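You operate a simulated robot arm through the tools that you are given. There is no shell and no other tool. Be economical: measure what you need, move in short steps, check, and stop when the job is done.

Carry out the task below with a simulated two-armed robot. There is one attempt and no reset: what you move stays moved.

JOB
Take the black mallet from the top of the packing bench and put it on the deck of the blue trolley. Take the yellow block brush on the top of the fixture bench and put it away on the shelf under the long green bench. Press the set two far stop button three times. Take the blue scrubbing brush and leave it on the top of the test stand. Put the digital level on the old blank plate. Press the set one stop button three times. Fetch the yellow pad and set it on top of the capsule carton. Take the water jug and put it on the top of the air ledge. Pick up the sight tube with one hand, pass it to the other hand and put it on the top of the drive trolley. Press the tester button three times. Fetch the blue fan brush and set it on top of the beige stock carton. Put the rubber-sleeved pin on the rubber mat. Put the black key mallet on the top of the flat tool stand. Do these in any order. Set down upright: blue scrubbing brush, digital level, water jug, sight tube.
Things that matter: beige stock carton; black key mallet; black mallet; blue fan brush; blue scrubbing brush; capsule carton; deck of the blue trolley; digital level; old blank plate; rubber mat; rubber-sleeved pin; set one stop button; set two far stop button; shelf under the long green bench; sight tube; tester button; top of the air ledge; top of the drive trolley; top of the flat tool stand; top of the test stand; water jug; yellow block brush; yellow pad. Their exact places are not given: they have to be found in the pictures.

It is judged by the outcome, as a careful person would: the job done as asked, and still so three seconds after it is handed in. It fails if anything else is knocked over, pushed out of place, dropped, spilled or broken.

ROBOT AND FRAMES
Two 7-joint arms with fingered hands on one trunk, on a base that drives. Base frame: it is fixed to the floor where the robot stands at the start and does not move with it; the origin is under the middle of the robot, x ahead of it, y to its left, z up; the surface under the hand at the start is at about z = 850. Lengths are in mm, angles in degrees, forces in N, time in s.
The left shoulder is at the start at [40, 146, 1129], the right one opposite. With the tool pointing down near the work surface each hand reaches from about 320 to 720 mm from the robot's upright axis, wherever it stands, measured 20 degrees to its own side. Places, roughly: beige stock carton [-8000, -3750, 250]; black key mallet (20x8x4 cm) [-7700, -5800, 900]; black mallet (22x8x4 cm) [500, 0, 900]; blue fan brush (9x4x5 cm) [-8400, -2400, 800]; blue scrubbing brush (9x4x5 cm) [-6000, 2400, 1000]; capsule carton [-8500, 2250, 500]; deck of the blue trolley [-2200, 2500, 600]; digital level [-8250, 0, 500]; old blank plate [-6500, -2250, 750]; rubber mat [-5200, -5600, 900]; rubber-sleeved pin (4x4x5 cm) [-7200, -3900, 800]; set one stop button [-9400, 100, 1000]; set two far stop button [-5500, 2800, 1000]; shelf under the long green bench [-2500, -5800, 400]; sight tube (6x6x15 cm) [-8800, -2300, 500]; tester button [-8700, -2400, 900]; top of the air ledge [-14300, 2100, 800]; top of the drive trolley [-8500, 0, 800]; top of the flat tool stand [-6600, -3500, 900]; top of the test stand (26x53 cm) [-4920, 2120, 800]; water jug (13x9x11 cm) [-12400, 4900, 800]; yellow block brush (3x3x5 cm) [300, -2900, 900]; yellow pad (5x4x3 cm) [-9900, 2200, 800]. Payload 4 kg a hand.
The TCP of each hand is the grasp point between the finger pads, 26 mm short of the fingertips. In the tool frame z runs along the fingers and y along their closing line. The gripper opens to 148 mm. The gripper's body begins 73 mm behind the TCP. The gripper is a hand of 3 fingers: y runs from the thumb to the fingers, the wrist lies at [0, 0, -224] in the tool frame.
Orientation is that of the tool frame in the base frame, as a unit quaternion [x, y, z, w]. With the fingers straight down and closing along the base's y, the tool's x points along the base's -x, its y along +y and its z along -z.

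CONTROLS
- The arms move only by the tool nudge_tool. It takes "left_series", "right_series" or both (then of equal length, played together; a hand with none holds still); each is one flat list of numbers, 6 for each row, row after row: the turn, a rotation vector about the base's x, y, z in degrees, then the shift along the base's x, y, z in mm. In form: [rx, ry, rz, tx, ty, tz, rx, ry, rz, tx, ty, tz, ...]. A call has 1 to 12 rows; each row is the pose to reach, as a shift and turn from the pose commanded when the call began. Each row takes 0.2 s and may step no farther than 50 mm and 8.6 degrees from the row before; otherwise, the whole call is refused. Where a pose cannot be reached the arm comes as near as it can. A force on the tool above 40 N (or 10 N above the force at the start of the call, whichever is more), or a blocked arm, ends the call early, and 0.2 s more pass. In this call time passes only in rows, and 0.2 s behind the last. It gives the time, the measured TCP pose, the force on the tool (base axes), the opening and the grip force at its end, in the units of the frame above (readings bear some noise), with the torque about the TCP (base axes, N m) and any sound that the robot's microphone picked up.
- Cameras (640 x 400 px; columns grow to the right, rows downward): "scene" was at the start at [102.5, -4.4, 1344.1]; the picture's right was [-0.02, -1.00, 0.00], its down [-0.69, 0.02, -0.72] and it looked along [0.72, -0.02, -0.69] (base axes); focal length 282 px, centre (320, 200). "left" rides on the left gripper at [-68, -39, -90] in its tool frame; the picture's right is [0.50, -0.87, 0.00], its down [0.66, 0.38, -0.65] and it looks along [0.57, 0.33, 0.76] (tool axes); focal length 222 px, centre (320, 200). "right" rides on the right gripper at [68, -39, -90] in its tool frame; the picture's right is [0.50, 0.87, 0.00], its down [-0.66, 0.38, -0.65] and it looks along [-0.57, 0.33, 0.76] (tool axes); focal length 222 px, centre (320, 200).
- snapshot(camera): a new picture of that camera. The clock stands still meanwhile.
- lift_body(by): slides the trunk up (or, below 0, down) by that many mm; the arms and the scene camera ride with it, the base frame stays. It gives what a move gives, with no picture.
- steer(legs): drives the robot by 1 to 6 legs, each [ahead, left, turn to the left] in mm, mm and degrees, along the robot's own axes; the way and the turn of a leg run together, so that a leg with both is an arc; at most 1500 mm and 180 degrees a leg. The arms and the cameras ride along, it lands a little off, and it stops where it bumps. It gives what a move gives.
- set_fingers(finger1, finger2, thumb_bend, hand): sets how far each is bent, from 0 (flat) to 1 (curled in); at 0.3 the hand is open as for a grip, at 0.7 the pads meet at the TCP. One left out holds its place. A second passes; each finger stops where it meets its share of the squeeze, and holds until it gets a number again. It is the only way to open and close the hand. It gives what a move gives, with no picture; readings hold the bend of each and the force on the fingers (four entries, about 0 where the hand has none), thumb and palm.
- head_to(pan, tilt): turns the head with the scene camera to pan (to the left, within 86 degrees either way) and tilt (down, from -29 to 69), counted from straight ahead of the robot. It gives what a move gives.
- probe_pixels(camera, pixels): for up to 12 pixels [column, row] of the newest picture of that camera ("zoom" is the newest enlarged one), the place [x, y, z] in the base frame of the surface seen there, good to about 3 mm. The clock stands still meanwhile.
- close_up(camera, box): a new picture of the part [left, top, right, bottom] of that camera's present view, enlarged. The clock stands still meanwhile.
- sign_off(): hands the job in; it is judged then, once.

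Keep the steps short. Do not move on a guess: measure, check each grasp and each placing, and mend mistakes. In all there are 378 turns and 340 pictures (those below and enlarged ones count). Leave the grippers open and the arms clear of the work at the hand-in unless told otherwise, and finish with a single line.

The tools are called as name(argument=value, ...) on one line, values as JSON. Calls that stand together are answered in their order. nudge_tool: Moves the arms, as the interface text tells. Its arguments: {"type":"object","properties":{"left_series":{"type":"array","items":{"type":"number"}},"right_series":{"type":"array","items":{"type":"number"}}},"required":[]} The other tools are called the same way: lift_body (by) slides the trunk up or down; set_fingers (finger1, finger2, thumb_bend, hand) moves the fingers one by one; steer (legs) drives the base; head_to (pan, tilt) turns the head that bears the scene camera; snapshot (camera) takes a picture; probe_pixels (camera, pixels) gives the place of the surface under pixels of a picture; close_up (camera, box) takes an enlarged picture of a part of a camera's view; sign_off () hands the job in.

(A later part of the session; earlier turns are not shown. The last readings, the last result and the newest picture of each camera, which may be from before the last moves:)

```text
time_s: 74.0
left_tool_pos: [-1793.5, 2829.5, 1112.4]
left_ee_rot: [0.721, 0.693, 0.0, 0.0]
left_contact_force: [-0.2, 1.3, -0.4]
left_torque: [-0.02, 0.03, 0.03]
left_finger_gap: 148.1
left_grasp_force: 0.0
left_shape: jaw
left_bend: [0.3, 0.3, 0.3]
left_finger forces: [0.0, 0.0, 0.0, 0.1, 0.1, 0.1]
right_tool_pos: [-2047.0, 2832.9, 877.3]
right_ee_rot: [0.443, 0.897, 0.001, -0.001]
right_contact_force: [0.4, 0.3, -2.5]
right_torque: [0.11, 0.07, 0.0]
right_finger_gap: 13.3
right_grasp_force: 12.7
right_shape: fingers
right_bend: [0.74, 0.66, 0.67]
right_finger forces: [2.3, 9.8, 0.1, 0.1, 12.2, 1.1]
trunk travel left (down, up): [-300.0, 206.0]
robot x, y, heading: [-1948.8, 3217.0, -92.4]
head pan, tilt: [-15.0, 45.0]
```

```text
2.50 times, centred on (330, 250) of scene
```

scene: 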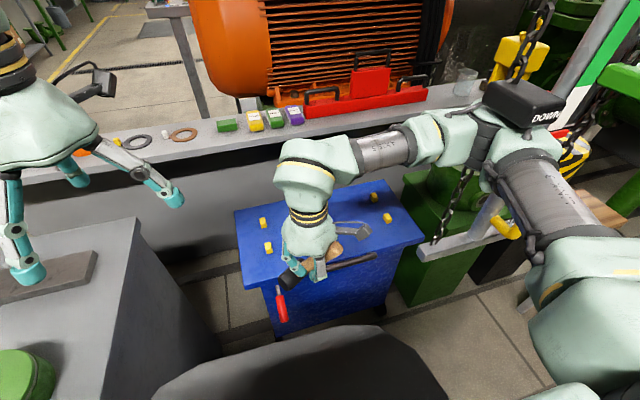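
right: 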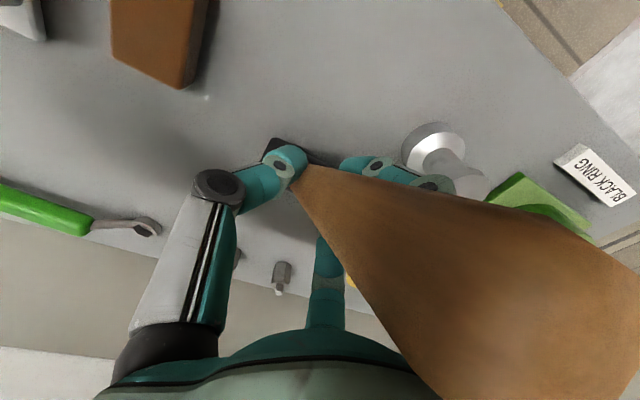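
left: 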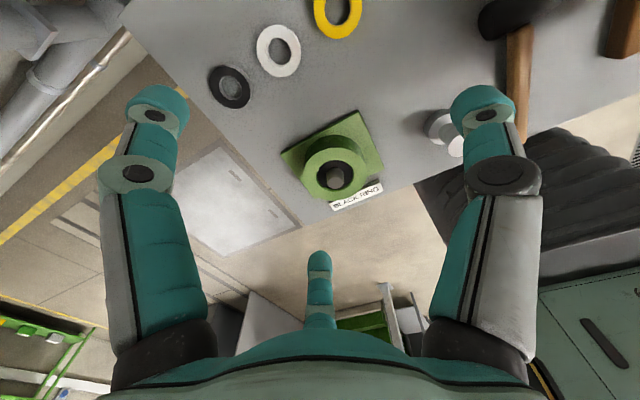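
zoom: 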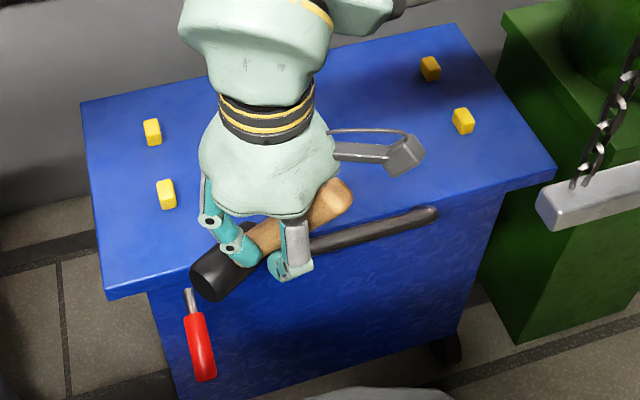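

The elbow sits right under the DOWN box. I'll slide the robot 55 mm to its left, away from the chain, and recheck.

steer(legs=[[0, 55, 0]])

nudge_tool(right_series=[0, 0, 4, 0, -40, -20, 0, 0, 8, -20, -80, -40, 0, 0, 12, -40, -120, -60])

snapshot(camera="scene")

```text
time_s: 75.1
left_tool_pos: [-1741.6, 2827.7, 1110.7]
left_ee_rot: [0.723, 0.691, 0.0, -0.002]
left_contact_force: [0.8, 0.6, 0.1]
left_torque: [0.03, 0.05, 0.03]
left_finger_gap: 148.0
left_grasp_force: 0.1
left_shape: jaw
left_bend: [0.3, 0.3, 0.3]
left_finger forces: [0.0, 0.0, 0.0, 0.0, 0.0, 0.1]
right_tool_pos: [-1995.4, 2834.3, 875.2]
right_ee_rot: [0.445, 0.896, 0.004, -0.003]
right_contact_force: [-0.4, 0.1, -3.8]
right_torque: [0.11, 0.08, 0.01]
right_finger_gap: 13.3
right_grasp_force: 12.7
right_shape: fingers
right_bend: [0.74, 0.66, 0.67]
right_finger forces: [2.3, 9.8, 0.0, 0.0, 12.2, 1.1]
trunk travel left (down, up): [-300.0, 206.0]
robot x, y, heading: [-1899.6, 3222.8, -92.7]
head pan, tilt: [-15.0, 45.0]
stopped in leg 1: the robot was blocked; the commanded pose is now the measured one
```

```text
time_s: 75.9
left_tool_pos: [-1746.3, 2826.6, 1112.4]
left_ee_rot: [0.723, 0.691, 0.001, -0.002]
left_contact_force: [0.1, -0.5, 0.6]
left_torque: [-0.01, -0.01, 0.02]
left_finger_gap: 147.8
left_grasp_force: 0.1
left_shape: jaw
left_bend: [0.3, 0.3, 0.3]
left_finger forces: [0.0, 0.0, 0.1, 0.0, 0.0, 0.1]
right_tool_pos: [-2038.8, 2711.6, 816.8]
right_ee_rot: [0.348, 0.937, 0.004, -0.003]
right_contact_force: [0.4, 0.1, -3.3]
right_torque: [0.06, 0.1, 0.01]
right_finger_gap: 13.0
right_grasp_force: 12.1
right_shape: fingers
right_bend: [0.74, 0.66, 0.67]
right_finger forces: [2.2, 9.9, 0.0, 0.0, 12.2, 1.2]
trunk travel left (down, up): [-300.0, 206.0]
robot x, y, heading: [-1901.9, 3222.5, -92.4]
head pan, tilt: [-15.0, 45.0]
```

```text
314 pictures are left
```

scene: 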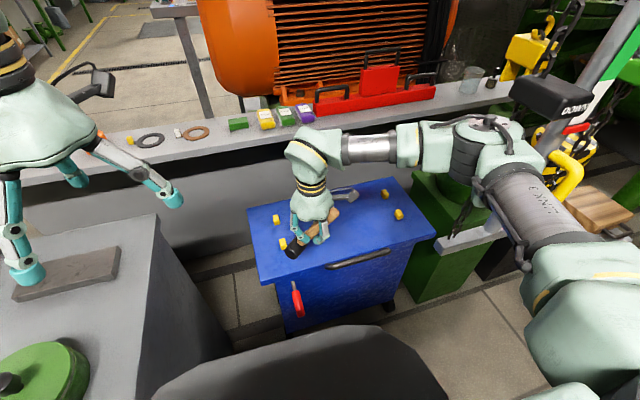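

The slide stopped 6 mm short against the cabinet side; the robot is steady. The elbow is now clear of the box. I'll continue toward the deck.

nudge_tool(right_series=[0, 0, 4, -14, -40, -10, 0, 0, 8, -28, -80, -25, 0, 0, 8, -40, -120, -40, 0, 0, 8, -50, -150, -70])

close_up(camera="scene", box=[240, 120, 560, 320])

snapshot(camera="right")

```text
time_s: 76.9
left_tool_pos: [-1742.3, 2826.4, 1111.0]
left_ee_rot: [0.723, 0.691, 0.0, -0.002]
left_contact_force: [0.2, -0.4, -0.7]
left_torque: [0.03, 0.0, -0.01]
left_finger_gap: 148.1
left_grasp_force: 0.1
left_shape: jaw
left_bend: [0.3, 0.3, 0.3]
left_finger forces: [0.1, 0.0, 0.0, 0.1, 0.1, 0.0]
right_tool_pos: [-2089.5, 2565.2, 744.3]
right_ee_rot: [0.282, 0.959, 0.003, -0.003]
right_contact_force: [-0.1, -1.0, -3.2]
right_torque: [0.08, 0.06, 0.0]
right_finger_gap: 11.8
right_grasp_force: 13.1
right_shape: fingers
right_bend: [0.74, 0.65, 0.67]
right_finger forces: [2.3, 10.5, 0.1, 0.1, 12.4, 1.7]
right hand out of reach, approached as far as the arm can: row 4
trunk travel left (down, up): [-300.0, 206.0]
robot x, y, heading: [-1900.0, 3215.6, -92.7]
head pan, tilt: [-15.0, 45.0]
```

```text
2.00 times, centred on (400, 220) of scene
```

zoom: 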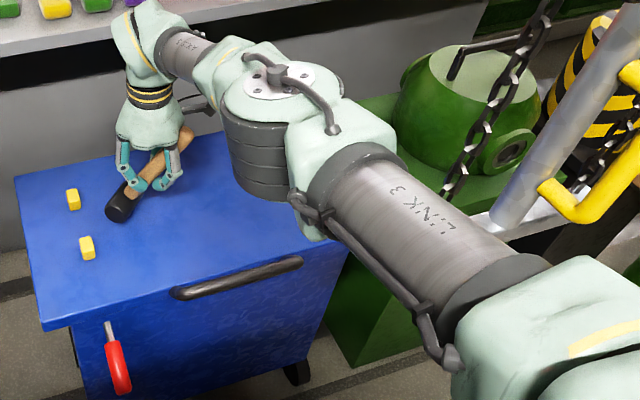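

```text
312 pictures are left
```

right: 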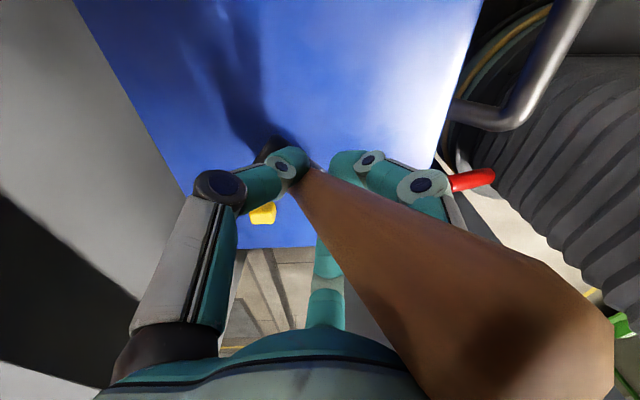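

The arm is nearly extended and clear of the chain. I'll lower the mallet with the trunk instead, in small steps.

lift_body(by=-45)

close_up(camera="scene", box=[230, 130, 390, 230])

```text
time_s: 77.8
left_tool_pos: [-1745.3, 2829.2, 1068.7]
left_ee_rot: [0.723, 0.691, 0.0, 0.0]
left_contact_force: [-0.5, -0.4, -0.2]
left_torque: [0.02, 0.03, -0.03]
left_finger_gap: 148.0
left_grasp_force: 0.1
left_shape: jaw
left_bend: [0.3, 0.3, 0.3]
left_finger forces: [0.1, 0.0, 0.0, 0.1, 0.0, 0.0]
right_tool_pos: [-2089.2, 2568.1, 701.9]
right_ee_rot: [0.283, 0.959, 0.002, -0.002]
right_contact_force: [-4.9, 2.1, 10.3]
right_torque: [-0.33, 0.05, -0.18]
right_finger_gap: 14.6
right_grasp_force: 19.1
right_shape: fingers
right_bend: [0.74, 0.71, 0.66]
right_finger forces: [8.7, 12.1, 0.0, 0.0, 18.1, 0.0]
trunk travel left (down, up): [-255.0, 251.0]
robot x, y, heading: [-1897.9, 3220.0, -92.8]
head pan, tilt: [-15.0, 45.0]
```

```text
4.00 times, centred on (310, 180) of scene
```

zoom: 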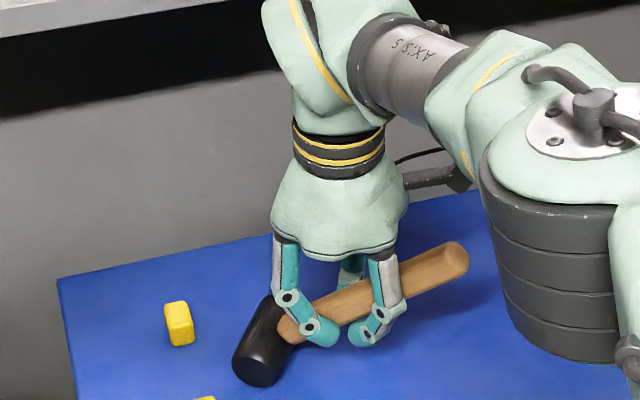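

The head touched and the handle is already swinging flatter. I'll move down while sliding along the handle direction (-0.84,0.54) so it lies down.

nudge_tool(right_series=[0, 0, 0, -8, 5, -15, 0, 0, 0, -14, 9, -30, 0, 0, 0, -18, 11, -42])

close_up(camera="scene", box=[230, 130, 390, 230])

```text
time_s: 78.6
left_tool_pos: [-1743.9, 2828.8, 1067.6]
left_ee_rot: [0.723, 0.691, 0.0, -0.001]
left_contact_force: [0.5, 0.1, 0.8]
left_torque: [-0.01, -0.01, 0.0]
left_finger_gap: 148.2
left_grasp_force: 0.1
left_shape: jaw
left_bend: [0.3, 0.3, 0.3]
left_finger forces: [0.0, 0.0, 0.1, 0.0, 0.1, 0.0]
right_tool_pos: [-2104.2, 2577.9, 657.7]
right_ee_rot: [0.283, 0.959, 0.004, -0.002]
right_contact_force: [-0.6, 1.3, -1.3]
right_torque: [-0.06, -0.06, 0.02]
right_finger_gap: 13.3
right_grasp_force: 11.1
right_shape: fingers
right_bend: [0.73, 0.71, 0.66]
right_finger forces: [4.8, 7.7, 0.0, 0.1, 10.4, 0.0]
trunk travel left (down, up): [-255.0, 251.0]
robot x, y, heading: [-1899.7, 3219.2, -93.0]
head pan, tilt: [-15.0, 45.0]
```

```text
4.00 times, centred on (310, 180) of scene
```

zoom: 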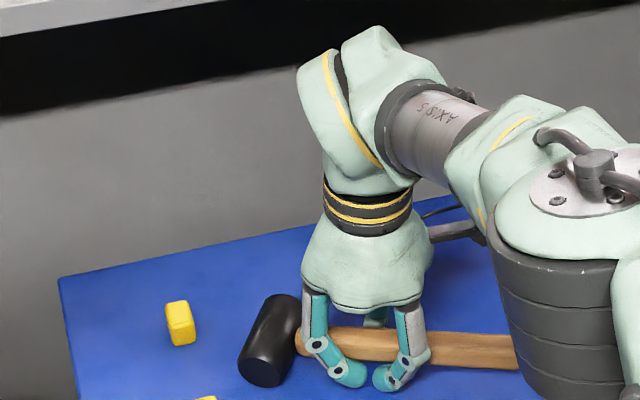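

The mallet is almost flat. I'll lower 5 mm more, open, and rise.

nudge_tool(right_series=[0, 0, 0, -2, 1, -5])

set_fingers(hand="right", finger1=0.45, finger2=0.45, thumb_bend=0.45)

nudge_tool(right_series=[0, 0, 0, 0, 0, 40, 0, 0, 0, 0, 0, 80, 0, 0, 0, 0, 40, 110, 0, 0, 0, 0, 80, 140, 0, 0, 0, 10, 120, 160, 0, 0, 0, 20, 165, 180, 0, 0, -8, 30, 200, 190, 0, 0, -16, 40, 240, 200, 0, 0, -24, 40, 270, 200])

snapshot(camera="scene")

```text
time_s: 79.0
left_tool_pos: [-1744.1, 2828.8, 1068.2]
left_ee_rot: [0.723, 0.691, 0.0, -0.001]
left_contact_force: [0.3, 0.3, -0.2]
left_torque: [0.0, 0.01, 0.0]
left_finger_gap: 147.8
left_grasp_force: 0.2
left_shape: jaw
left_bend: [0.3, 0.3, 0.3]
left_finger forces: [0.1, 0.1, 0.0, 0.0, 0.0, 0.0]
right_tool_pos: [-2107.3, 2579.4, 653.9]
right_ee_rot: [0.283, 0.959, 0.003, -0.001]
right_contact_force: [1.6, 0.2, -0.7]
right_torque: [-0.05, -0.09, 0.06]
right_finger_gap: 12.5
right_grasp_force: 11.3
right_shape: fingers
right_bend: [0.73, 0.71, 0.66]
right_finger forces: [4.6, 7.4, 0.1, 0.1, 9.9, 0.0]
trunk travel left (down, up): [-255.0, 251.0]
robot x, y, heading: [-1896.8, 3218.8, -92.8]
head pan, tilt: [-15.0, 45.0]
```

```text
time_s: 80.0
left_tool_pos: [-1744.4, 2827.5, 1068.8]
left_ee_rot: [0.723, 0.691, 0.0, 0.0]
left_contact_force: [-0.4, 1.2, 0.1]
left_torque: [0.0, 0.01, -0.01]
left_finger_gap: 148.0
left_grasp_force: 0.1
left_shape: jaw
left_bend: [0.3, 0.3, 0.3]
left_finger forces: [0.0, 0.0, 0.0, 0.0, 0.1, 0.1]
right_tool_pos: [-2109.4, 2578.8, 653.4]
right_ee_rot: [0.283, 0.959, 0.003, -0.002]
right_contact_force: [-0.9, 1.1, 0.9]
right_torque: [-0.03, 0.07, -0.06]
right_finger_gap: 78.2
right_grasp_force: 1.1
right_shape: fingers
right_bend: [0.45, 0.45, 0.45]
right_finger forces: [0.1, 0.1, 0.0, 0.0, 1.5, 0.0]
trunk travel left (down, up): [-255.0, 251.0]
robot x, y, heading: [-1901.0, 3222.5, -93.0]
head pan, tilt: [-15.0, 45.0]
```

```text
refused: row 6 steps farther than a row can; nothing moved
```

```text
309 pictures are left
```

scene: 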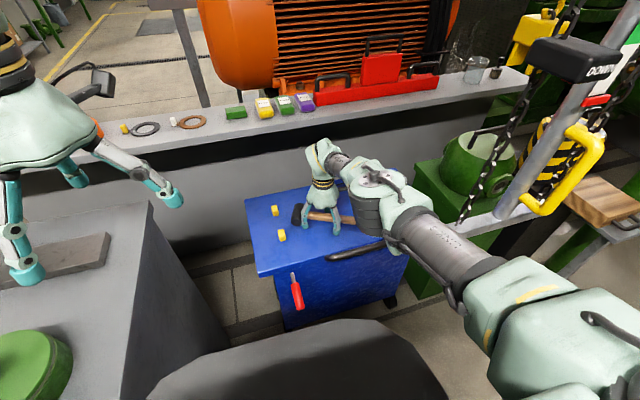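

Refused for step size. I'll just rise first, then back the base off.

nudge_tool(right_series=[0, 0, 0, 0, 0, 40, 0, 0, 0, 0, 0, 80, 0, 0, 0, 0, 20, 120, 0, 0, 0, 0, 40, 160])

steer(legs=[[-400, 0, 0]])

snapshot(camera="scene")

```text
time_s: 81.0
left_tool_pos: [-1745.1, 2829.2, 1068.7]
left_ee_rot: [0.724, 0.69, 0.0, 0.0]
left_contact_force: [0.5, -0.2, 0.0]
left_torque: [0.0, 0.0, 0.0]
left_finger_gap: 147.8
left_grasp_force: 0.1
left_shape: jaw
left_bend: [0.3, 0.3, 0.3]
left_finger forces: [0.1, 0.0, 0.0, 0.0, 0.0, 0.0]
right_tool_pos: [-2111.2, 2619.8, 811.6]
right_ee_rot: [0.283, 0.959, 0.003, -0.003]
right_contact_force: [0.1, -0.4, 0.3]
right_torque: [-0.01, -0.01, -0.02]
right_finger_gap: 78.3
right_grasp_force: 0.0
right_shape: fingers
right_bend: [0.45, 0.45, 0.45]
right_finger forces: [0.0, 0.1, 0.0, 0.0, 0.0, 0.1]
trunk travel left (down, up): [-255.0, 251.0]
robot x, y, heading: [-1899.9, 3216.5, -92.7]
head pan, tilt: [-15.0, 45.0]
```

```text
time_s: 83.5
left_tool_pos: [-1725.6, 3226.0, 1067.2]
left_ee_rot: [0.724, 0.69, 0.0, -0.001]
left_contact_force: [0.3, 1.1, -0.2]
left_torque: [-0.02, -0.03, 0.0]
left_finger_gap: 147.9
left_grasp_force: 0.1
left_shape: jaw
left_bend: [0.3, 0.3, 0.3]
left_finger forces: [0.0, 0.0, 0.0, 0.0, 0.1, 0.0]
right_tool_pos: [-2091.8, 3015.3, 811.3]
right_ee_rot: [0.283, 0.959, 0.004, -0.002]
right_contact_force: [-0.3, -0.6, 0.1]
right_torque: [-0.04, -0.02, -0.03]
right_finger_gap: 78.2
right_grasp_force: 0.1
right_shape: fingers
right_bend: [0.45, 0.45, 0.45]
right_finger forces: [0.1, 0.0, 0.0, 0.1, 0.0, 0.1]
trunk travel left (down, up): [-255.0, 251.0]
robot x, y, heading: [-1882.4, 3614.7, -92.7]
head pan, tilt: [-15.0, 45.0]
```

```text
308 pictures are left
```

scene: 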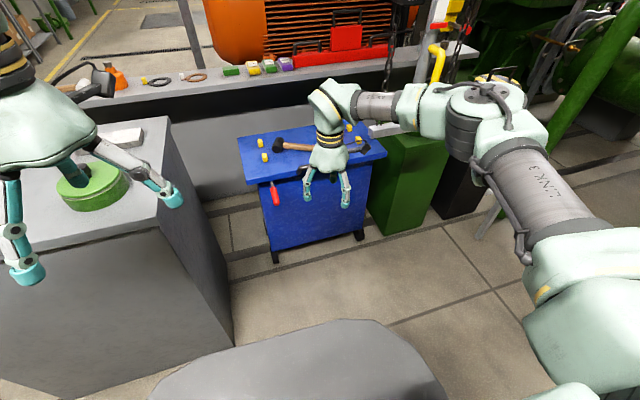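

The mallet rests on the deck. I'll tuck the arms and restore the trunk, then turn to face along the -x corridor.

nudge_tool(right_series=[0, 0, -8, 14, 30, 0, 0, 0, -16, 28, 60, 0, 0, 0, -24, 42, 90, 0, 0, 0, -32, 56, 120, 0, 0, 0, -40, 70, 150, 0, 0, 0, -48, 84, 180, 0, 0, 0, -56, 96, 210, 10, 0, 0, -60, 96, 210, 15], left_series=[0, 0, 0, 0, 0, -30, 0, 0, 0, 0, 0, -60, 0, 0, 0, 0, 0, -90, 0, 0, 0, 0, 0, -120, 0, 0, 0, 0, 0, -150, 0, 0, 0, 0, 0, -180, 0, 0, 0, 0, 0, -210, 0, 0, 0, 0, 0, -240])

lift_body(by=45)

steer(legs=[[-150, 0, 0], [0, 0, -87.3]])

head_to(pan=0, tilt=15)

snapshot(camera="scene")

```text
time_s: 85.3
left_tool_pos: [-1727.0, 3223.6, 827.7]
left_ee_rot: [0.724, 0.69, 0.0, -0.001]
left_contact_force: [-0.3, 0.1, 0.5]
left_torque: [-0.02, -0.01, 0.0]
left_finger_gap: 148.1
left_grasp_force: 0.0
left_shape: jaw
left_bend: [0.3, 0.3, 0.3]
left_finger forces: [0.1, 0.0, 0.0, 0.0, 0.1, 0.0]
right_tool_pos: [-1993.7, 3225.6, 823.9]
right_ee_rot: [0.725, 0.689, 0.003, -0.001]
right_contact_force: [0.8, 0.2, 0.6]
right_torque: [-0.01, 0.0, 0.02]
right_finger_gap: 78.2
right_grasp_force: 0.2
right_shape: fingers
right_bend: [0.45, 0.45, 0.45]
right_finger forces: [0.1, 0.1, 0.1, 0.0, 0.1, 0.0]
trunk travel left (down, up): [-255.0, 251.0]
robot x, y, heading: [-1880.2, 3616.5, -93.1]
head pan, tilt: [-15.0, 45.0]
```

```text
time_s: 86.2
left_tool_pos: [-1726.6, 3222.9, 874.6]
left_ee_rot: [0.724, 0.69, 0.001, 0.0]
left_contact_force: [0.4, -0.1, 0.1]
left_torque: [-0.03, -0.01, -0.01]
left_finger_gap: 147.9
left_grasp_force: 0.0
left_shape: jaw
left_bend: [0.3, 0.3, 0.3]
left_finger forces: [0.0, 0.0, 0.0, 0.1, 0.0, 0.0]
right_tool_pos: [-1994.4, 3227.1, 870.5]
right_ee_rot: [0.725, 0.689, 0.003, -0.001]
right_contact_force: [0.5, -0.2, -0.2]
right_torque: [-0.04, -0.03, 0.01]
right_finger_gap: 78.3
right_grasp_force: 0.1
right_shape: fingers
right_bend: [0.45, 0.45, 0.45]
right_finger forces: [0.0, 0.1, 0.0, 0.1, 0.1, 0.0]
trunk travel left (down, up): [-300.0, 206.0]
robot x, y, heading: [-1878.4, 3614.8, -93.0]
head pan, tilt: [-15.0, 45.0]
```

```text
time_s: 91.2
left_tool_pos: [-2256.1, 3591.4, 873.8]
left_ee_rot: [1.0, 0.004, 0.001, 0.0]
left_contact_force: [-0.3, 0.5, 0.2]
left_torque: [0.02, 0.02, -0.04]
left_finger_gap: 147.9
left_grasp_force: 0.1
left_shape: jaw
left_bend: [0.3, 0.3, 0.3]
left_finger forces: [0.0, 0.0, 0.1, 0.0, 0.0, 0.0]
right_tool_pos: [-2267.6, 3858.9, 870.5]
right_ee_rot: [1.0, 0.002, 0.003, 0.003]
right_contact_force: [0.1, 0.1, -0.7]
right_torque: [0.01, -0.02, -0.02]
right_finger_gap: 78.6
right_grasp_force: 0.2
right_shape: fingers
right_bend: [0.45, 0.45, 0.45]
right_finger forces: [0.0, 0.1, 0.1, 0.0, 0.1, 0.0]
trunk travel left (down, up): [-300.0, 206.0]
robot x, y, heading: [-1869.9, 3765.8, -179.5]
head pan, tilt: [-15.0, 45.0]
```

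```text
time_s: 92.2
left_tool_pos: [-2254.7, 3591.3, 874.2]
left_ee_rot: [1.0, 0.005, 0.001, -0.001]
left_contact_force: [0.5, -0.1, 0.3]
left_torque: [0.0, 0.01, -0.04]
left_finger_gap: 148.0
left_grasp_force: 0.1
left_shape: jaw
left_bend: [0.3, 0.3, 0.3]
left_finger forces: [0.0, 0.0, 0.0, 0.0, 0.0, 0.0]
right_tool_pos: [-2267.1, 3860.1, 870.5]
right_ee_rot: [1.0, 0.003, 0.003, 0.002]
right_contact_force: [0.7, 0.1, 0.5]
right_torque: [-0.02, 0.01, 0.03]
right_finger_gap: 78.2
right_grasp_force: 0.0
right_shape: fingers
right_bend: [0.45, 0.45, 0.45]
right_finger forces: [0.0, 0.0, 0.0, 0.0, 0.1, 0.0]
trunk travel left (down, up): [-300.0, 206.0]
robot x, y, heading: [-1871.8, 3764.2, -179.6]
head pan, tilt: [0.0, 15.0]
```

```text
307 pictures are left
```

scene: 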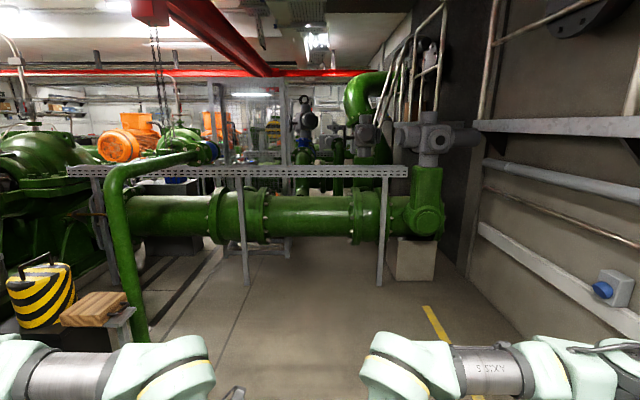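

A green pipe and cable tray cross the corridor ahead. I'll measure where it runs and what lies beyond.

probe_pixels(camera="scene", pixels=[[300, 172], [90, 172], [300, 215], [130, 220], [425, 210], [465, 250], [300, 255], [230, 145], [310, 125], [180, 200], [360, 190], [415, 265]])

close_up(camera="scene", box=[60, 80, 480, 300])

```text
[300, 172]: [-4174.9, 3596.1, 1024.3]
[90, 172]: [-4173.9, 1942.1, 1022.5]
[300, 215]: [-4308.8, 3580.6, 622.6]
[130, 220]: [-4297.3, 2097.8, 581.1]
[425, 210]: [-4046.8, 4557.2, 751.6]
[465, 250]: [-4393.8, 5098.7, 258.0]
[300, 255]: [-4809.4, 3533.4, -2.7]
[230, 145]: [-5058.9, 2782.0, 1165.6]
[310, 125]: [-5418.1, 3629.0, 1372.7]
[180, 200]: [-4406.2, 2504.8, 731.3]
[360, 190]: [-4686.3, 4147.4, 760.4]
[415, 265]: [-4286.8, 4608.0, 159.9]
```

```text
1.52 times, centred on (270, 190) of scene
```

zoom: 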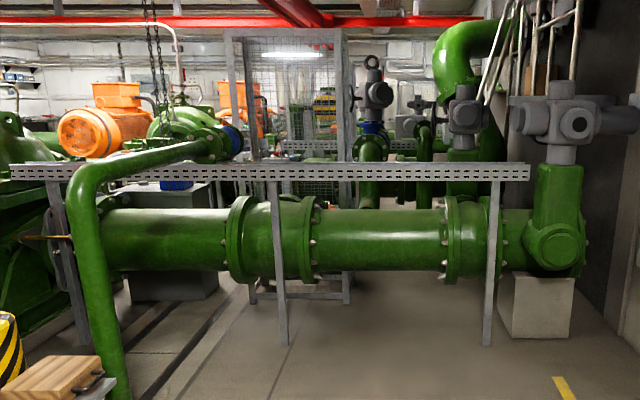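

The pipe at x≈-4300 blocks this corridor, so I'll take the side hall instead. Next comes the yellow block brush: I'll drive back and down along x≈-500 toward the fixture bench.

steer(legs=[[-1370, 0, 0], [0, 0, 89.5], [1500, 0, 0], [1500, 0, 0], [1500, 0, 0], [1400, 0, 0]])

snapshot(camera="scene")

head_to(pan=60, tilt=20)

snapshot(camera="scene")

head_to(pan=-80, tilt=12)

snapshot(camera="scene")

```text
time_s: 131.1
left_tool_pos: [-752.8, -2609.9, 873.6]
left_ee_rot: [0.737, 0.675, 0.001, -0.001]
left_contact_force: [1.2, 0.0, -0.1]
left_torque: [0.0, -0.04, 0.01]
left_finger_gap: 148.0
left_grasp_force: 0.0
left_shape: jaw
left_bend: [0.3, 0.3, 0.3]
left_finger forces: [0.1, 0.0, 0.0, 0.0, 0.0, 0.0]
right_tool_pos: [-1021.3, -2595.4, 870.3]
right_ee_rot: [0.739, 0.673, 0.003, 0.0]
right_contact_force: [0.2, -0.2, 0.5]
right_torque: [0.01, -0.01, 0.0]
right_finger_gap: 78.4
right_grasp_force: 0.0
right_shape: fingers
right_bend: [0.45, 0.45, 0.45]
right_finger forces: [0.1, 0.0, 0.1, 0.0, 0.1, 0.1]
trunk travel left (down, up): [-300.0, 206.0]
robot x, y, heading: [-888.2, -2207.3, -95.1]
head pan, tilt: [0.0, 15.0]
```

```text
305 pictures are left
```

scene: 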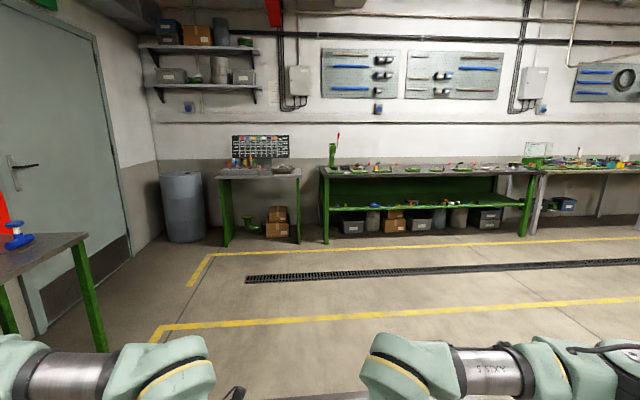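

```text
time_s: 132.4
left_tool_pos: [-753.6, -2609.3, 872.7]
left_ee_rot: [0.738, 0.675, 0.001, -0.001]
left_contact_force: [0.0, 0.2, 0.5]
left_torque: [-0.01, 0.01, -0.01]
left_finger_gap: 147.9
left_grasp_force: 0.1
left_shape: jaw
left_bend: [0.3, 0.3, 0.3]
left_finger forces: [0.1, 0.0, 0.1, 0.0, 0.0, 0.1]
right_tool_pos: [-1020.9, -2595.4, 869.4]
right_ee_rot: [0.739, 0.674, 0.003, 0.0]
right_contact_force: [-0.4, -0.8, -0.1]
right_torque: [-0.02, -0.02, -0.04]
right_finger_gap: 78.1
right_grasp_force: 0.2
right_shape: fingers
right_bend: [0.45, 0.45, 0.45]
right_finger forces: [0.0, 0.1, 0.0, 0.0, 0.1, 0.0]
trunk travel left (down, up): [-300.0, 206.0]
robot x, y, heading: [-889.6, -2210.5, -95.2]
head pan, tilt: [60.0, 20.0]
```

```text
304 pictures are left
```

scene: 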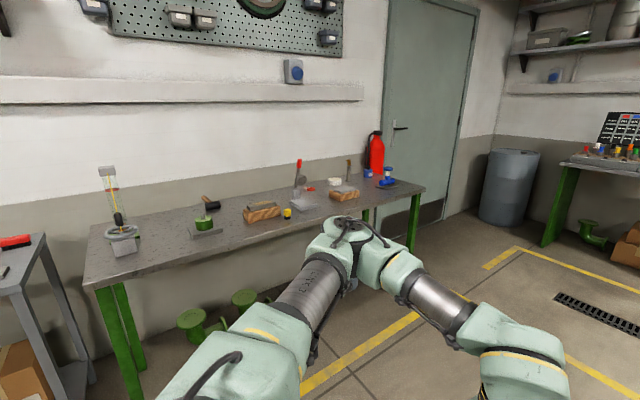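

```text
time_s: 134.6
left_tool_pos: [-753.0, -2609.2, 873.3]
left_ee_rot: [0.738, 0.675, 0.001, -0.001]
left_contact_force: [0.2, -0.2, -0.3]
left_torque: [-0.02, 0.01, 0.03]
left_finger_gap: 147.6
left_grasp_force: 0.0
left_shape: jaw
left_bend: [0.3, 0.3, 0.3]
left_finger forces: [0.0, 0.0, 0.0, 0.1, 0.0, 0.0]
right_tool_pos: [-1020.7, -2595.0, 868.8]
right_ee_rot: [0.739, 0.673, 0.003, 0.0]
right_contact_force: [-0.1, -0.3, -0.2]
right_torque: [-0.03, -0.01, 0.03]
right_finger_gap: 78.2
right_grasp_force: 0.1
right_shape: fingers
right_bend: [0.45, 0.45, 0.45]
right_finger forces: [0.1, 0.0, 0.0, 0.0, 0.1, 0.0]
trunk travel left (down, up): [-300.0, 206.0]
robot x, y, heading: [-891.4, -2207.3, -95.4]
head pan, tilt: [-80.0, 12.0]
```

```text
303 pictures are left
```

scene: 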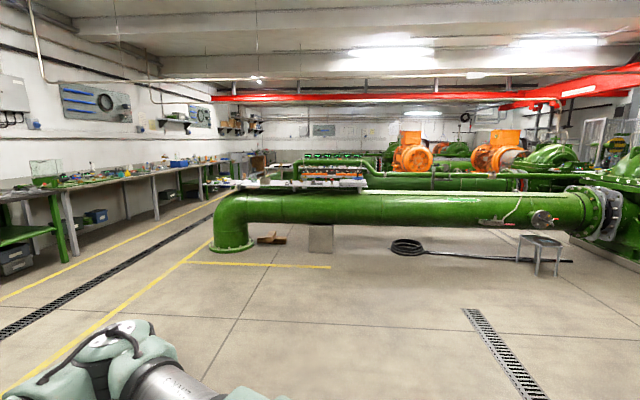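

The yellow brush is likely the small yellow item near (287,213) on the fixture bench. First I'll note the hall pipe geometry from this view.

probe_pixels(camera="scene", pixels=[[230, 225], [300, 210], [500, 205], [600, 220], [230, 247], [420, 245], [540, 260], [60, 230], [330, 172], [200, 190], [120, 200], [640, 230]])

steer(legs=[[0, 0, 95.3], [400, -650, 0]])

head_to(pan=0, tilt=25)

snapshot(camera="scene")

```text
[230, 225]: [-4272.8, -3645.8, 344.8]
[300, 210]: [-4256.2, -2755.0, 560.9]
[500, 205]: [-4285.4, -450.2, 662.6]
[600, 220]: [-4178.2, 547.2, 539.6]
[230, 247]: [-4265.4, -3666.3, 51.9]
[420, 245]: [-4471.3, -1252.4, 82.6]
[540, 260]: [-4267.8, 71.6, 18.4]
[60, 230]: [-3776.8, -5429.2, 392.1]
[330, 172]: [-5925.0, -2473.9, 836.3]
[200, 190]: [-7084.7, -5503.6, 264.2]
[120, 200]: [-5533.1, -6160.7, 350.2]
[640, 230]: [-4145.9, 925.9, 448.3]
```

```text
time_s: 142.7
left_tool_pos: [-91.5, -2659.0, 874.7]
left_ee_rot: [-0.007, 1.0, 0.0, -0.001]
left_contact_force: [0.0, -0.8, 0.5]
left_torque: [-0.02, -0.01, -0.04]
left_finger_gap: 148.1
left_grasp_force: 0.0
left_shape: jaw
left_bend: [0.3, 0.3, 0.3]
left_finger forces: [0.0, 0.1, 0.0, 0.1, 0.0, 0.0]
right_tool_pos: [-78.9, -2926.8, 869.1]
right_ee_rot: [-0.004, 1.0, 0.002, -0.002]
right_contact_force: [0.1, -0.3, -0.6]
right_torque: [-0.02, 0.02, 0.0]
right_finger_gap: 77.9
right_grasp_force: 0.1
right_shape: fingers
right_bend: [0.45, 0.45, 0.45]
right_finger forces: [0.1, 0.0, 0.1, 0.0, 0.0, 0.0]
trunk travel left (down, up): [-300.0, 206.0]
robot x, y, heading: [-475.0, -2839.4, 0.8]
head pan, tilt: [-80.0, 12.0]
```

```text
time_s: 144.2
left_tool_pos: [-91.3, -2658.7, 874.4]
left_ee_rot: [-0.006, 1.0, 0.001, -0.002]
left_contact_force: [1.3, 0.4, -0.6]
left_torque: [-0.02, 0.01, -0.03]
left_finger_gap: 148.0
left_grasp_force: 0.0
left_shape: jaw
left_bend: [0.3, 0.3, 0.3]
left_finger forces: [0.0, 0.1, 0.2, 0.0, 0.0, 0.0]
right_tool_pos: [-80.4, -2926.4, 870.1]
right_ee_rot: [-0.004, 1.0, 0.003, -0.002]
right_contact_force: [0.3, -0.5, 0.8]
right_torque: [0.01, -0.01, -0.01]
right_finger_gap: 78.3
right_grasp_force: 0.1
right_shape: fingers
right_bend: [0.45, 0.45, 0.45]
right_finger forces: [0.0, 0.0, 0.0, 0.0, 0.0, 0.0]
trunk travel left (down, up): [-300.0, 206.0]
robot x, y, heading: [-474.9, -2836.1, 0.4]
head pan, tilt: [0.0, 25.0]
```

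```text
302 pictures are left
```

scene: 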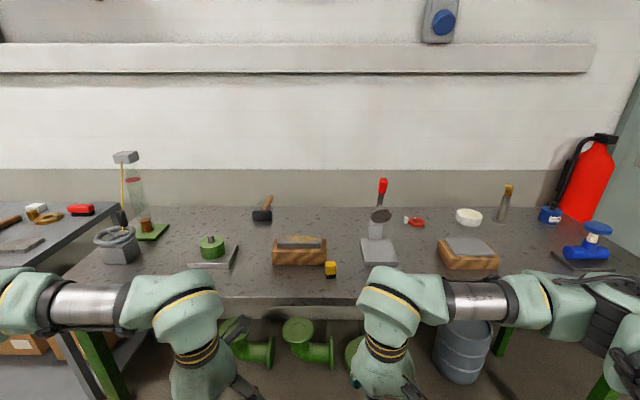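

The yellow item with a dark end sits at (331,269). I'll measure it and zoom in.

close_up(camera="scene", box=[260, 220, 420, 320])

probe_pixels(camera="scene", pixels=[[331, 263], [331, 268], [331, 276], [328, 270], [335, 270], [345, 290], [300, 262], [320, 298], [380, 255], [250, 299]])

```text
4.00 times, centred on (340, 270) of scene
```

zoom: 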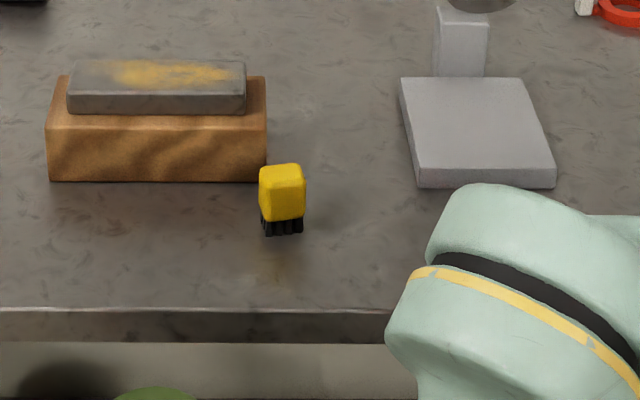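

```text
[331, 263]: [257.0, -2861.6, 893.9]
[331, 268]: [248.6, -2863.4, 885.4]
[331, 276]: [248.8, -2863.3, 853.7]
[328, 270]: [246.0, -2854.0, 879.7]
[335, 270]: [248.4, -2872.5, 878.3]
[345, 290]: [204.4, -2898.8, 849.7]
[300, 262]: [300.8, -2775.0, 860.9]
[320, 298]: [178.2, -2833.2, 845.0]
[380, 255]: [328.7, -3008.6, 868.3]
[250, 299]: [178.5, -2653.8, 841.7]
```

The brush stands at about (263,-2863), z 850–896, right beside a wooden block. I'll turn the right hand so its single thumb goes on the far side, raise both hands, and drive closer.

nudge_tool(right_series=[0, 0, 8, 0, 0, 20, 0, 0, 16, 0, 0, 40, 0, 0, 24, 0, 0, 60, 0, 0, 32, 0, 0, 80, 0, 0, 40, 0, 0, 100, 0, 0, 48, 0, 0, 120, 0, 0, 56, 0, 0, 140, 0, 0, 64, 0, 0, 150, 0, 0, 72, 0, 0, 160, 0, 0, 80, 0, 0, 160, 0, 0, 88, 0, 0, 160], left_series=[0, 0, 0, 0, 0, 20, 0, 0, 0, 0, 0, 40, 0, 0, 0, 0, 0, 60, 0, 0, 0, 0, 0, 80, 0, 0, 0, 0, 0, 100, 0, 0, 0, 0, 0, 120, 0, 0, 0, 0, 0, 140, 0, 0, 0, 0, 0, 160, 0, 0, 0, 0, 0, 180, 0, 0, 0, 0, 0, 200, 0, 0, 0, 0, 0, 220])

steer(legs=[[0, 110, 0], [215, 0, 0]])

head_to(pan=-10, tilt=50)

snapshot(camera="scene")

```text
time_s: 146.7
left_tool_pos: [-90.7, -2658.4, 1093.6]
left_ee_rot: [-0.006, 1.0, 0.0, 0.0]
left_contact_force: [-0.7, -0.1, -0.1]
left_torque: [-0.04, 0.03, -0.01]
left_finger_gap: 148.1
left_grasp_force: 0.1
left_shape: jaw
left_bend: [0.3, 0.3, 0.3]
left_finger forces: [0.0, 0.1, 0.1, 0.1, 0.1, 0.1]
right_tool_pos: [-78.7, -2926.9, 1029.1]
right_ee_rot: [-0.698, 0.716, 0.0, -0.004]
right_contact_force: [-0.6, -0.6, -0.5]
right_torque: [-0.03, 0.0, -0.01]
right_finger_gap: 78.2
right_grasp_force: 0.0
right_shape: fingers
right_bend: [0.45, 0.45, 0.45]
right_finger forces: [0.0, 0.0, 0.0, 0.0, 0.0, 0.0]
trunk travel left (down, up): [-300.0, 206.0]
robot x, y, heading: [-472.7, -2833.9, 0.5]
head pan, tilt: [0.0, 25.0]
```

```text
time_s: 149.1
left_tool_pos: [122.0, -2545.9, 1091.9]
left_ee_rot: [-0.005, 1.0, 0.0, 0.0]
left_contact_force: [-0.3, -0.2, 1.3]
left_torque: [-0.02, -0.02, -0.02]
left_finger_gap: 147.9
left_grasp_force: 0.2
left_shape: jaw
left_bend: [0.3, 0.3, 0.3]
left_finger forces: [0.1, 0.0, 0.0, 0.0, 0.1, 0.0]
right_tool_pos: [132.5, -2815.7, 1029.6]
right_ee_rot: [-0.697, 0.717, 0.0, -0.002]
right_contact_force: [0.2, -0.2, 0.2]
right_torque: [0.0, -0.02, 0.0]
right_finger_gap: 78.2
right_grasp_force: 0.1
right_shape: fingers
right_bend: [0.45, 0.45, 0.45]
right_finger forces: [0.0, 0.1, 0.0, 0.0, 0.0, 0.0]
trunk travel left (down, up): [-300.0, 206.0]
robot x, y, heading: [-259.2, -2725.6, 0.5]
head pan, tilt: [0.0, 25.0]
```

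```text
time_s: 150.0
left_tool_pos: [120.3, -2546.6, 1093.9]
left_ee_rot: [-0.005, 1.0, 0.0, -0.001]
left_contact_force: [0.1, 0.4, -0.1]
left_torque: [-0.01, -0.01, -0.01]
left_finger_gap: 147.8
left_grasp_force: 0.0
left_shape: jaw
left_bend: [0.3, 0.3, 0.3]
left_finger forces: [0.0, 0.0, 0.0, 0.1, 0.0, 0.0]
right_tool_pos: [132.3, -2815.6, 1030.3]
right_ee_rot: [-0.698, 0.716, 0.0, -0.002]
right_contact_force: [0.9, -0.2, 0.3]
right_torque: [0.03, -0.02, 0.01]
right_finger_gap: 78.4
right_grasp_force: 0.1
right_shape: fingers
right_bend: [0.45, 0.45, 0.45]
right_finger forces: [0.0, 0.0, 0.0, 0.0, 0.1, 0.0]
trunk travel left (down, up): [-300.0, 206.0]
robot x, y, heading: [-264.7, -2722.3, 0.8]
head pan, tilt: [-10.0, 50.0]
```

```text
300 pictures are left
```

scene: 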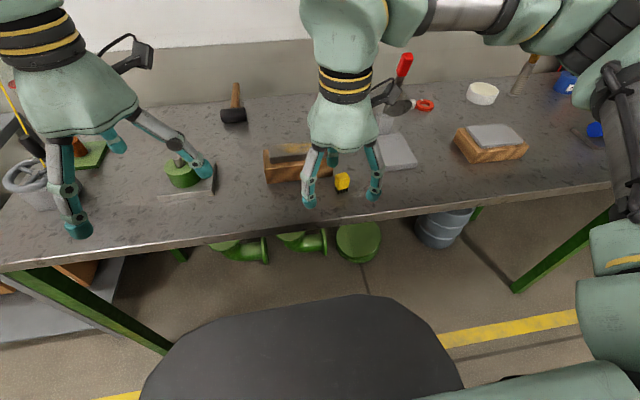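

I'll re-measure the brush from this closer view.

close_up(camera="scene", box=[260, 120, 420, 220])

probe_pixels(camera="zoom", pixels=[[325, 222], [330, 240], [315, 245], [345, 245], [330, 270], [330, 205], [230, 220], [245, 200]])

```text
4.00 times, centred on (340, 170) of scene
```

zoom: 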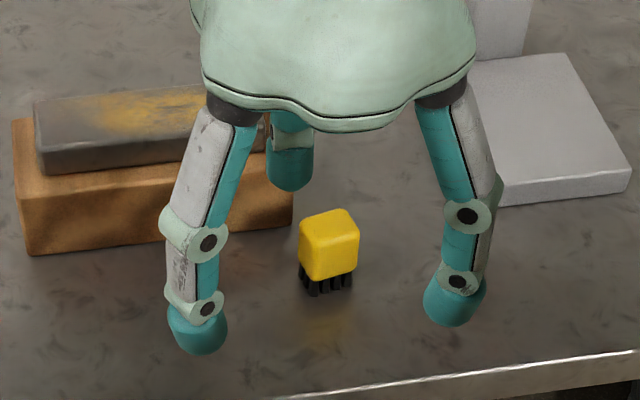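

```text
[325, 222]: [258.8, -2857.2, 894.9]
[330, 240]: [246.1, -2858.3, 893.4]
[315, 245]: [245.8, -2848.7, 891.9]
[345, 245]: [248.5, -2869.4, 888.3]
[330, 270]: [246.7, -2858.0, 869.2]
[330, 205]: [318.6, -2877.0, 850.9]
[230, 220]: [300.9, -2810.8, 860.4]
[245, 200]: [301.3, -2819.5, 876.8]
```

The brush centre is at (261,-2860). I'll use a diagonal 45° grip so all three fingers clear the wooden block, half-closing first and then descending.

set_fingers(hand="right", finger1=0.5, finger2=0.5, thumb_bend=0.5)

nudge_tool(right_series=[0, 0, -8, 22, -8, -10, 0, 0, -16, 44, -15, -20, 0, 0, -24, 66, -22, -30, 0, 0, -32, 88, -30, -40, 0, 0, -40, 110, -38, -50, 0, 0, -43, 129, -44, -65])

close_up(camera="scene", box=[260, 100, 420, 200])

snapshot(camera="right")

```text
time_s: 151.0
left_tool_pos: [123.1, -2545.6, 1092.4]
left_ee_rot: [-0.005, 1.0, 0.0, -0.001]
left_contact_force: [-0.7, -0.1, -0.3]
left_torque: [0.0, 0.03, -0.03]
left_finger_gap: 148.0
left_grasp_force: 0.1
left_shape: jaw
left_bend: [0.3, 0.3, 0.3]
left_finger forces: [0.0, 0.0, 0.1, 0.0, 0.1, 0.0]
right_tool_pos: [133.7, -2815.1, 1028.9]
right_ee_rot: [-0.698, 0.716, 0.0, -0.004]
right_contact_force: [-0.4, -0.1, -0.2]
right_torque: [0.02, -0.01, 0.01]
right_finger_gap: 62.5
right_grasp_force: 0.0
right_shape: fingers
right_bend: [0.5, 0.5, 0.5]
right_finger forces: [0.0, 0.0, 0.0, 0.0, 0.1, 0.1]
trunk travel left (down, up): [-300.0, 206.0]
robot x, y, heading: [-260.3, -2725.7, 0.4]
head pan, tilt: [-10.0, 50.0]
```

```text
time_s: 152.4
left_tool_pos: [122.0, -2547.5, 1092.5]
left_ee_rot: [-0.005, 1.0, 0.0, -0.001]
left_contact_force: [0.2, -0.4, -0.3]
left_torque: [0.02, 0.03, -0.02]
left_finger_gap: 147.9
left_grasp_force: 0.1
left_shape: jaw
left_bend: [0.3, 0.3, 0.3]
left_finger forces: [0.1, 0.1, 0.1, 0.0, 0.1, 0.0]
right_tool_pos: [263.7, -2859.5, 965.9]
right_ee_rot: [-0.386, 0.922, 0.001, -0.004]
right_contact_force: [-0.2, 0.0, 0.2]
right_torque: [0.04, 0.0, 0.02]
right_finger_gap: 62.7
right_grasp_force: 0.0
right_shape: fingers
right_bend: [0.5, 0.5, 0.5]
right_finger forces: [0.1, 0.0, 0.0, 0.0, 0.0, 0.0]
trunk travel left (down, up): [-300.0, 206.0]
robot x, y, heading: [-260.1, -2724.4, 0.3]
head pan, tilt: [-10.0, 50.0]
```

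```text
4.00 times, centred on (340, 150) of scene
```

zoom: 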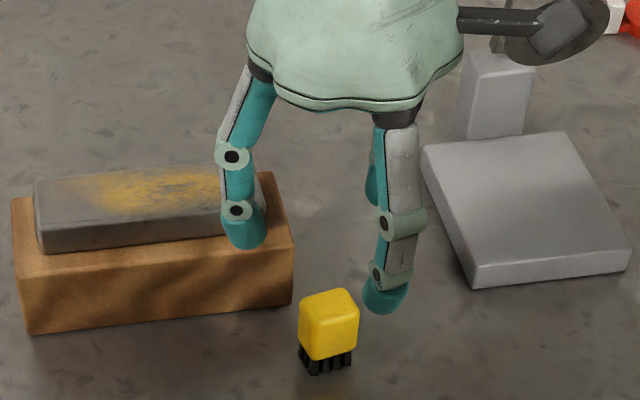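

```text
297 pictures are left
```

right: 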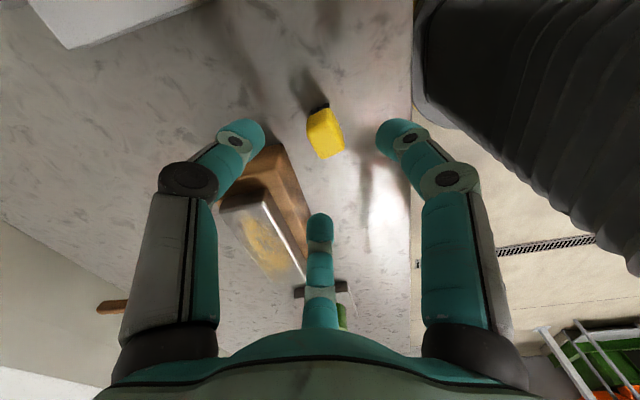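

The alignment looks right: the brush sits centred between the fingers. I'll descend 83 mm and close.

nudge_tool(right_series=[0, 0, 0, 0, 0, -45, 0, 0, 0, -1, 0, -83])

set_fingers(hand="right", finger1=0.75, finger2=0.75, thumb_bend=0.75)

nudge_tool(right_series=[0, 0, 0, 0, 0, 45, 0, 0, 0, 0, 0, 90])

snapshot(camera="right")

close_up(camera="scene", box=[260, 100, 420, 200])

```text
time_s: 153.0
left_tool_pos: [121.3, -2546.5, 1093.5]
left_ee_rot: [-0.005, 1.0, 0.0, 0.0]
left_contact_force: [-0.8, 0.5, -0.8]
left_torque: [-0.01, -0.01, 0.0]
left_finger_gap: 147.9
left_grasp_force: 0.1
left_shape: jaw
left_bend: [0.3, 0.3, 0.3]
left_finger forces: [0.0, 0.1, 0.1, 0.0, 0.0, 0.0]
right_tool_pos: [261.7, -2862.5, 884.3]
right_ee_rot: [-0.386, 0.922, 0.001, -0.001]
right_contact_force: [1.7, 0.4, 6.2]
right_torque: [0.07, -0.12, 0.04]
right_finger_gap: 62.5
right_grasp_force: 2.9
right_shape: fingers
right_bend: [0.5, 0.5, 0.5]
right_finger forces: [0.6, 3.4, 0.0, 0.0, 1.8, 0.0]
trunk travel left (down, up): [-300.0, 206.0]
robot x, y, heading: [-264.1, -2725.5, 0.5]
head pan, tilt: [-10.0, 50.0]
```

```text
time_s: 154.0
left_tool_pos: [121.7, -2546.7, 1093.9]
left_ee_rot: [-0.006, 1.0, 0.0, -0.001]
left_contact_force: [-0.9, 0.6, 0.3]
left_torque: [-0.03, 0.0, 0.02]
left_finger_gap: 148.0
left_grasp_force: 0.1
left_shape: jaw
left_bend: [0.3, 0.3, 0.3]
left_finger forces: [0.0, 0.0, 0.0, 0.1, 0.1, 0.1]
right_tool_pos: [261.7, -2861.3, 881.7]
right_ee_rot: [-0.386, 0.922, 0.001, -0.004]
right_contact_force: [-0.2, -0.1, 0.9]
right_torque: [0.03, -0.01, 0.0]
right_finger_gap: 18.0
right_grasp_force: 14.4
right_shape: fingers
right_bend: [0.62, 0.64, 0.68]
right_finger forces: [10.5, 9.3, 0.1, 0.0, 9.1, 0.0]
trunk travel left (down, up): [-300.0, 206.0]
robot x, y, heading: [-263.4, -2723.7, 0.7]
head pan, tilt: [-10.0, 50.0]
```

```text
time_s: 154.6
left_tool_pos: [121.4, -2545.9, 1092.6]
left_ee_rot: [-0.005, 1.0, 0.0, 0.0]
left_contact_force: [-0.5, 1.1, -0.7]
left_torque: [-0.01, 0.03, 0.0]
left_finger_gap: 147.9
left_grasp_force: 0.0
left_shape: jaw
left_bend: [0.3, 0.3, 0.3]
left_finger forces: [0.0, 0.0, 0.0, 0.0, 0.0, 0.0]
right_tool_pos: [260.5, -2860.1, 973.5]
right_ee_rot: [-0.387, 0.922, 0.001, -0.003]
right_contact_force: [-0.3, 0.8, -0.6]
right_torque: [-0.03, -0.01, -0.03]
right_finger_gap: 17.5
right_grasp_force: 13.9
right_shape: fingers
right_bend: [0.62, 0.64, 0.68]
right_finger forces: [10.3, 9.3, 0.0, 0.1, 9.1, 0.0]
trunk travel left (down, up): [-300.0, 206.0]
robot x, y, heading: [-259.8, -2723.4, 0.6]
head pan, tilt: [-10.0, 50.0]
```

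```text
296 pictures are left
```

right: 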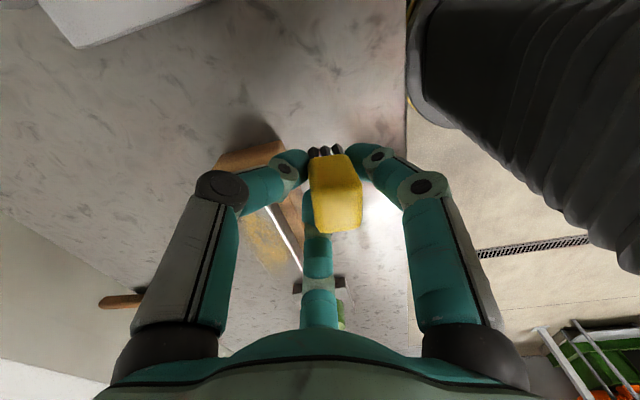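

```text
4.00 times, centred on (340, 150) of scene
```

zoom: 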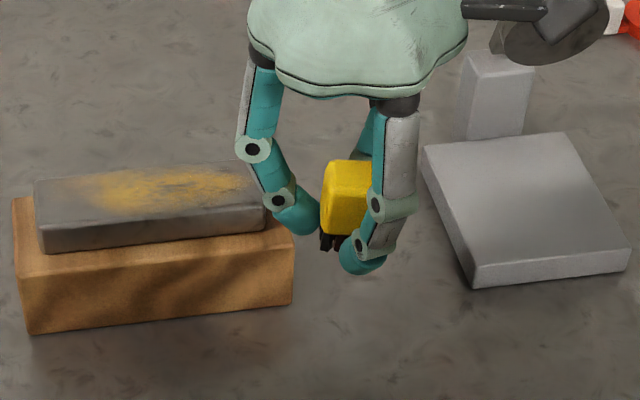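

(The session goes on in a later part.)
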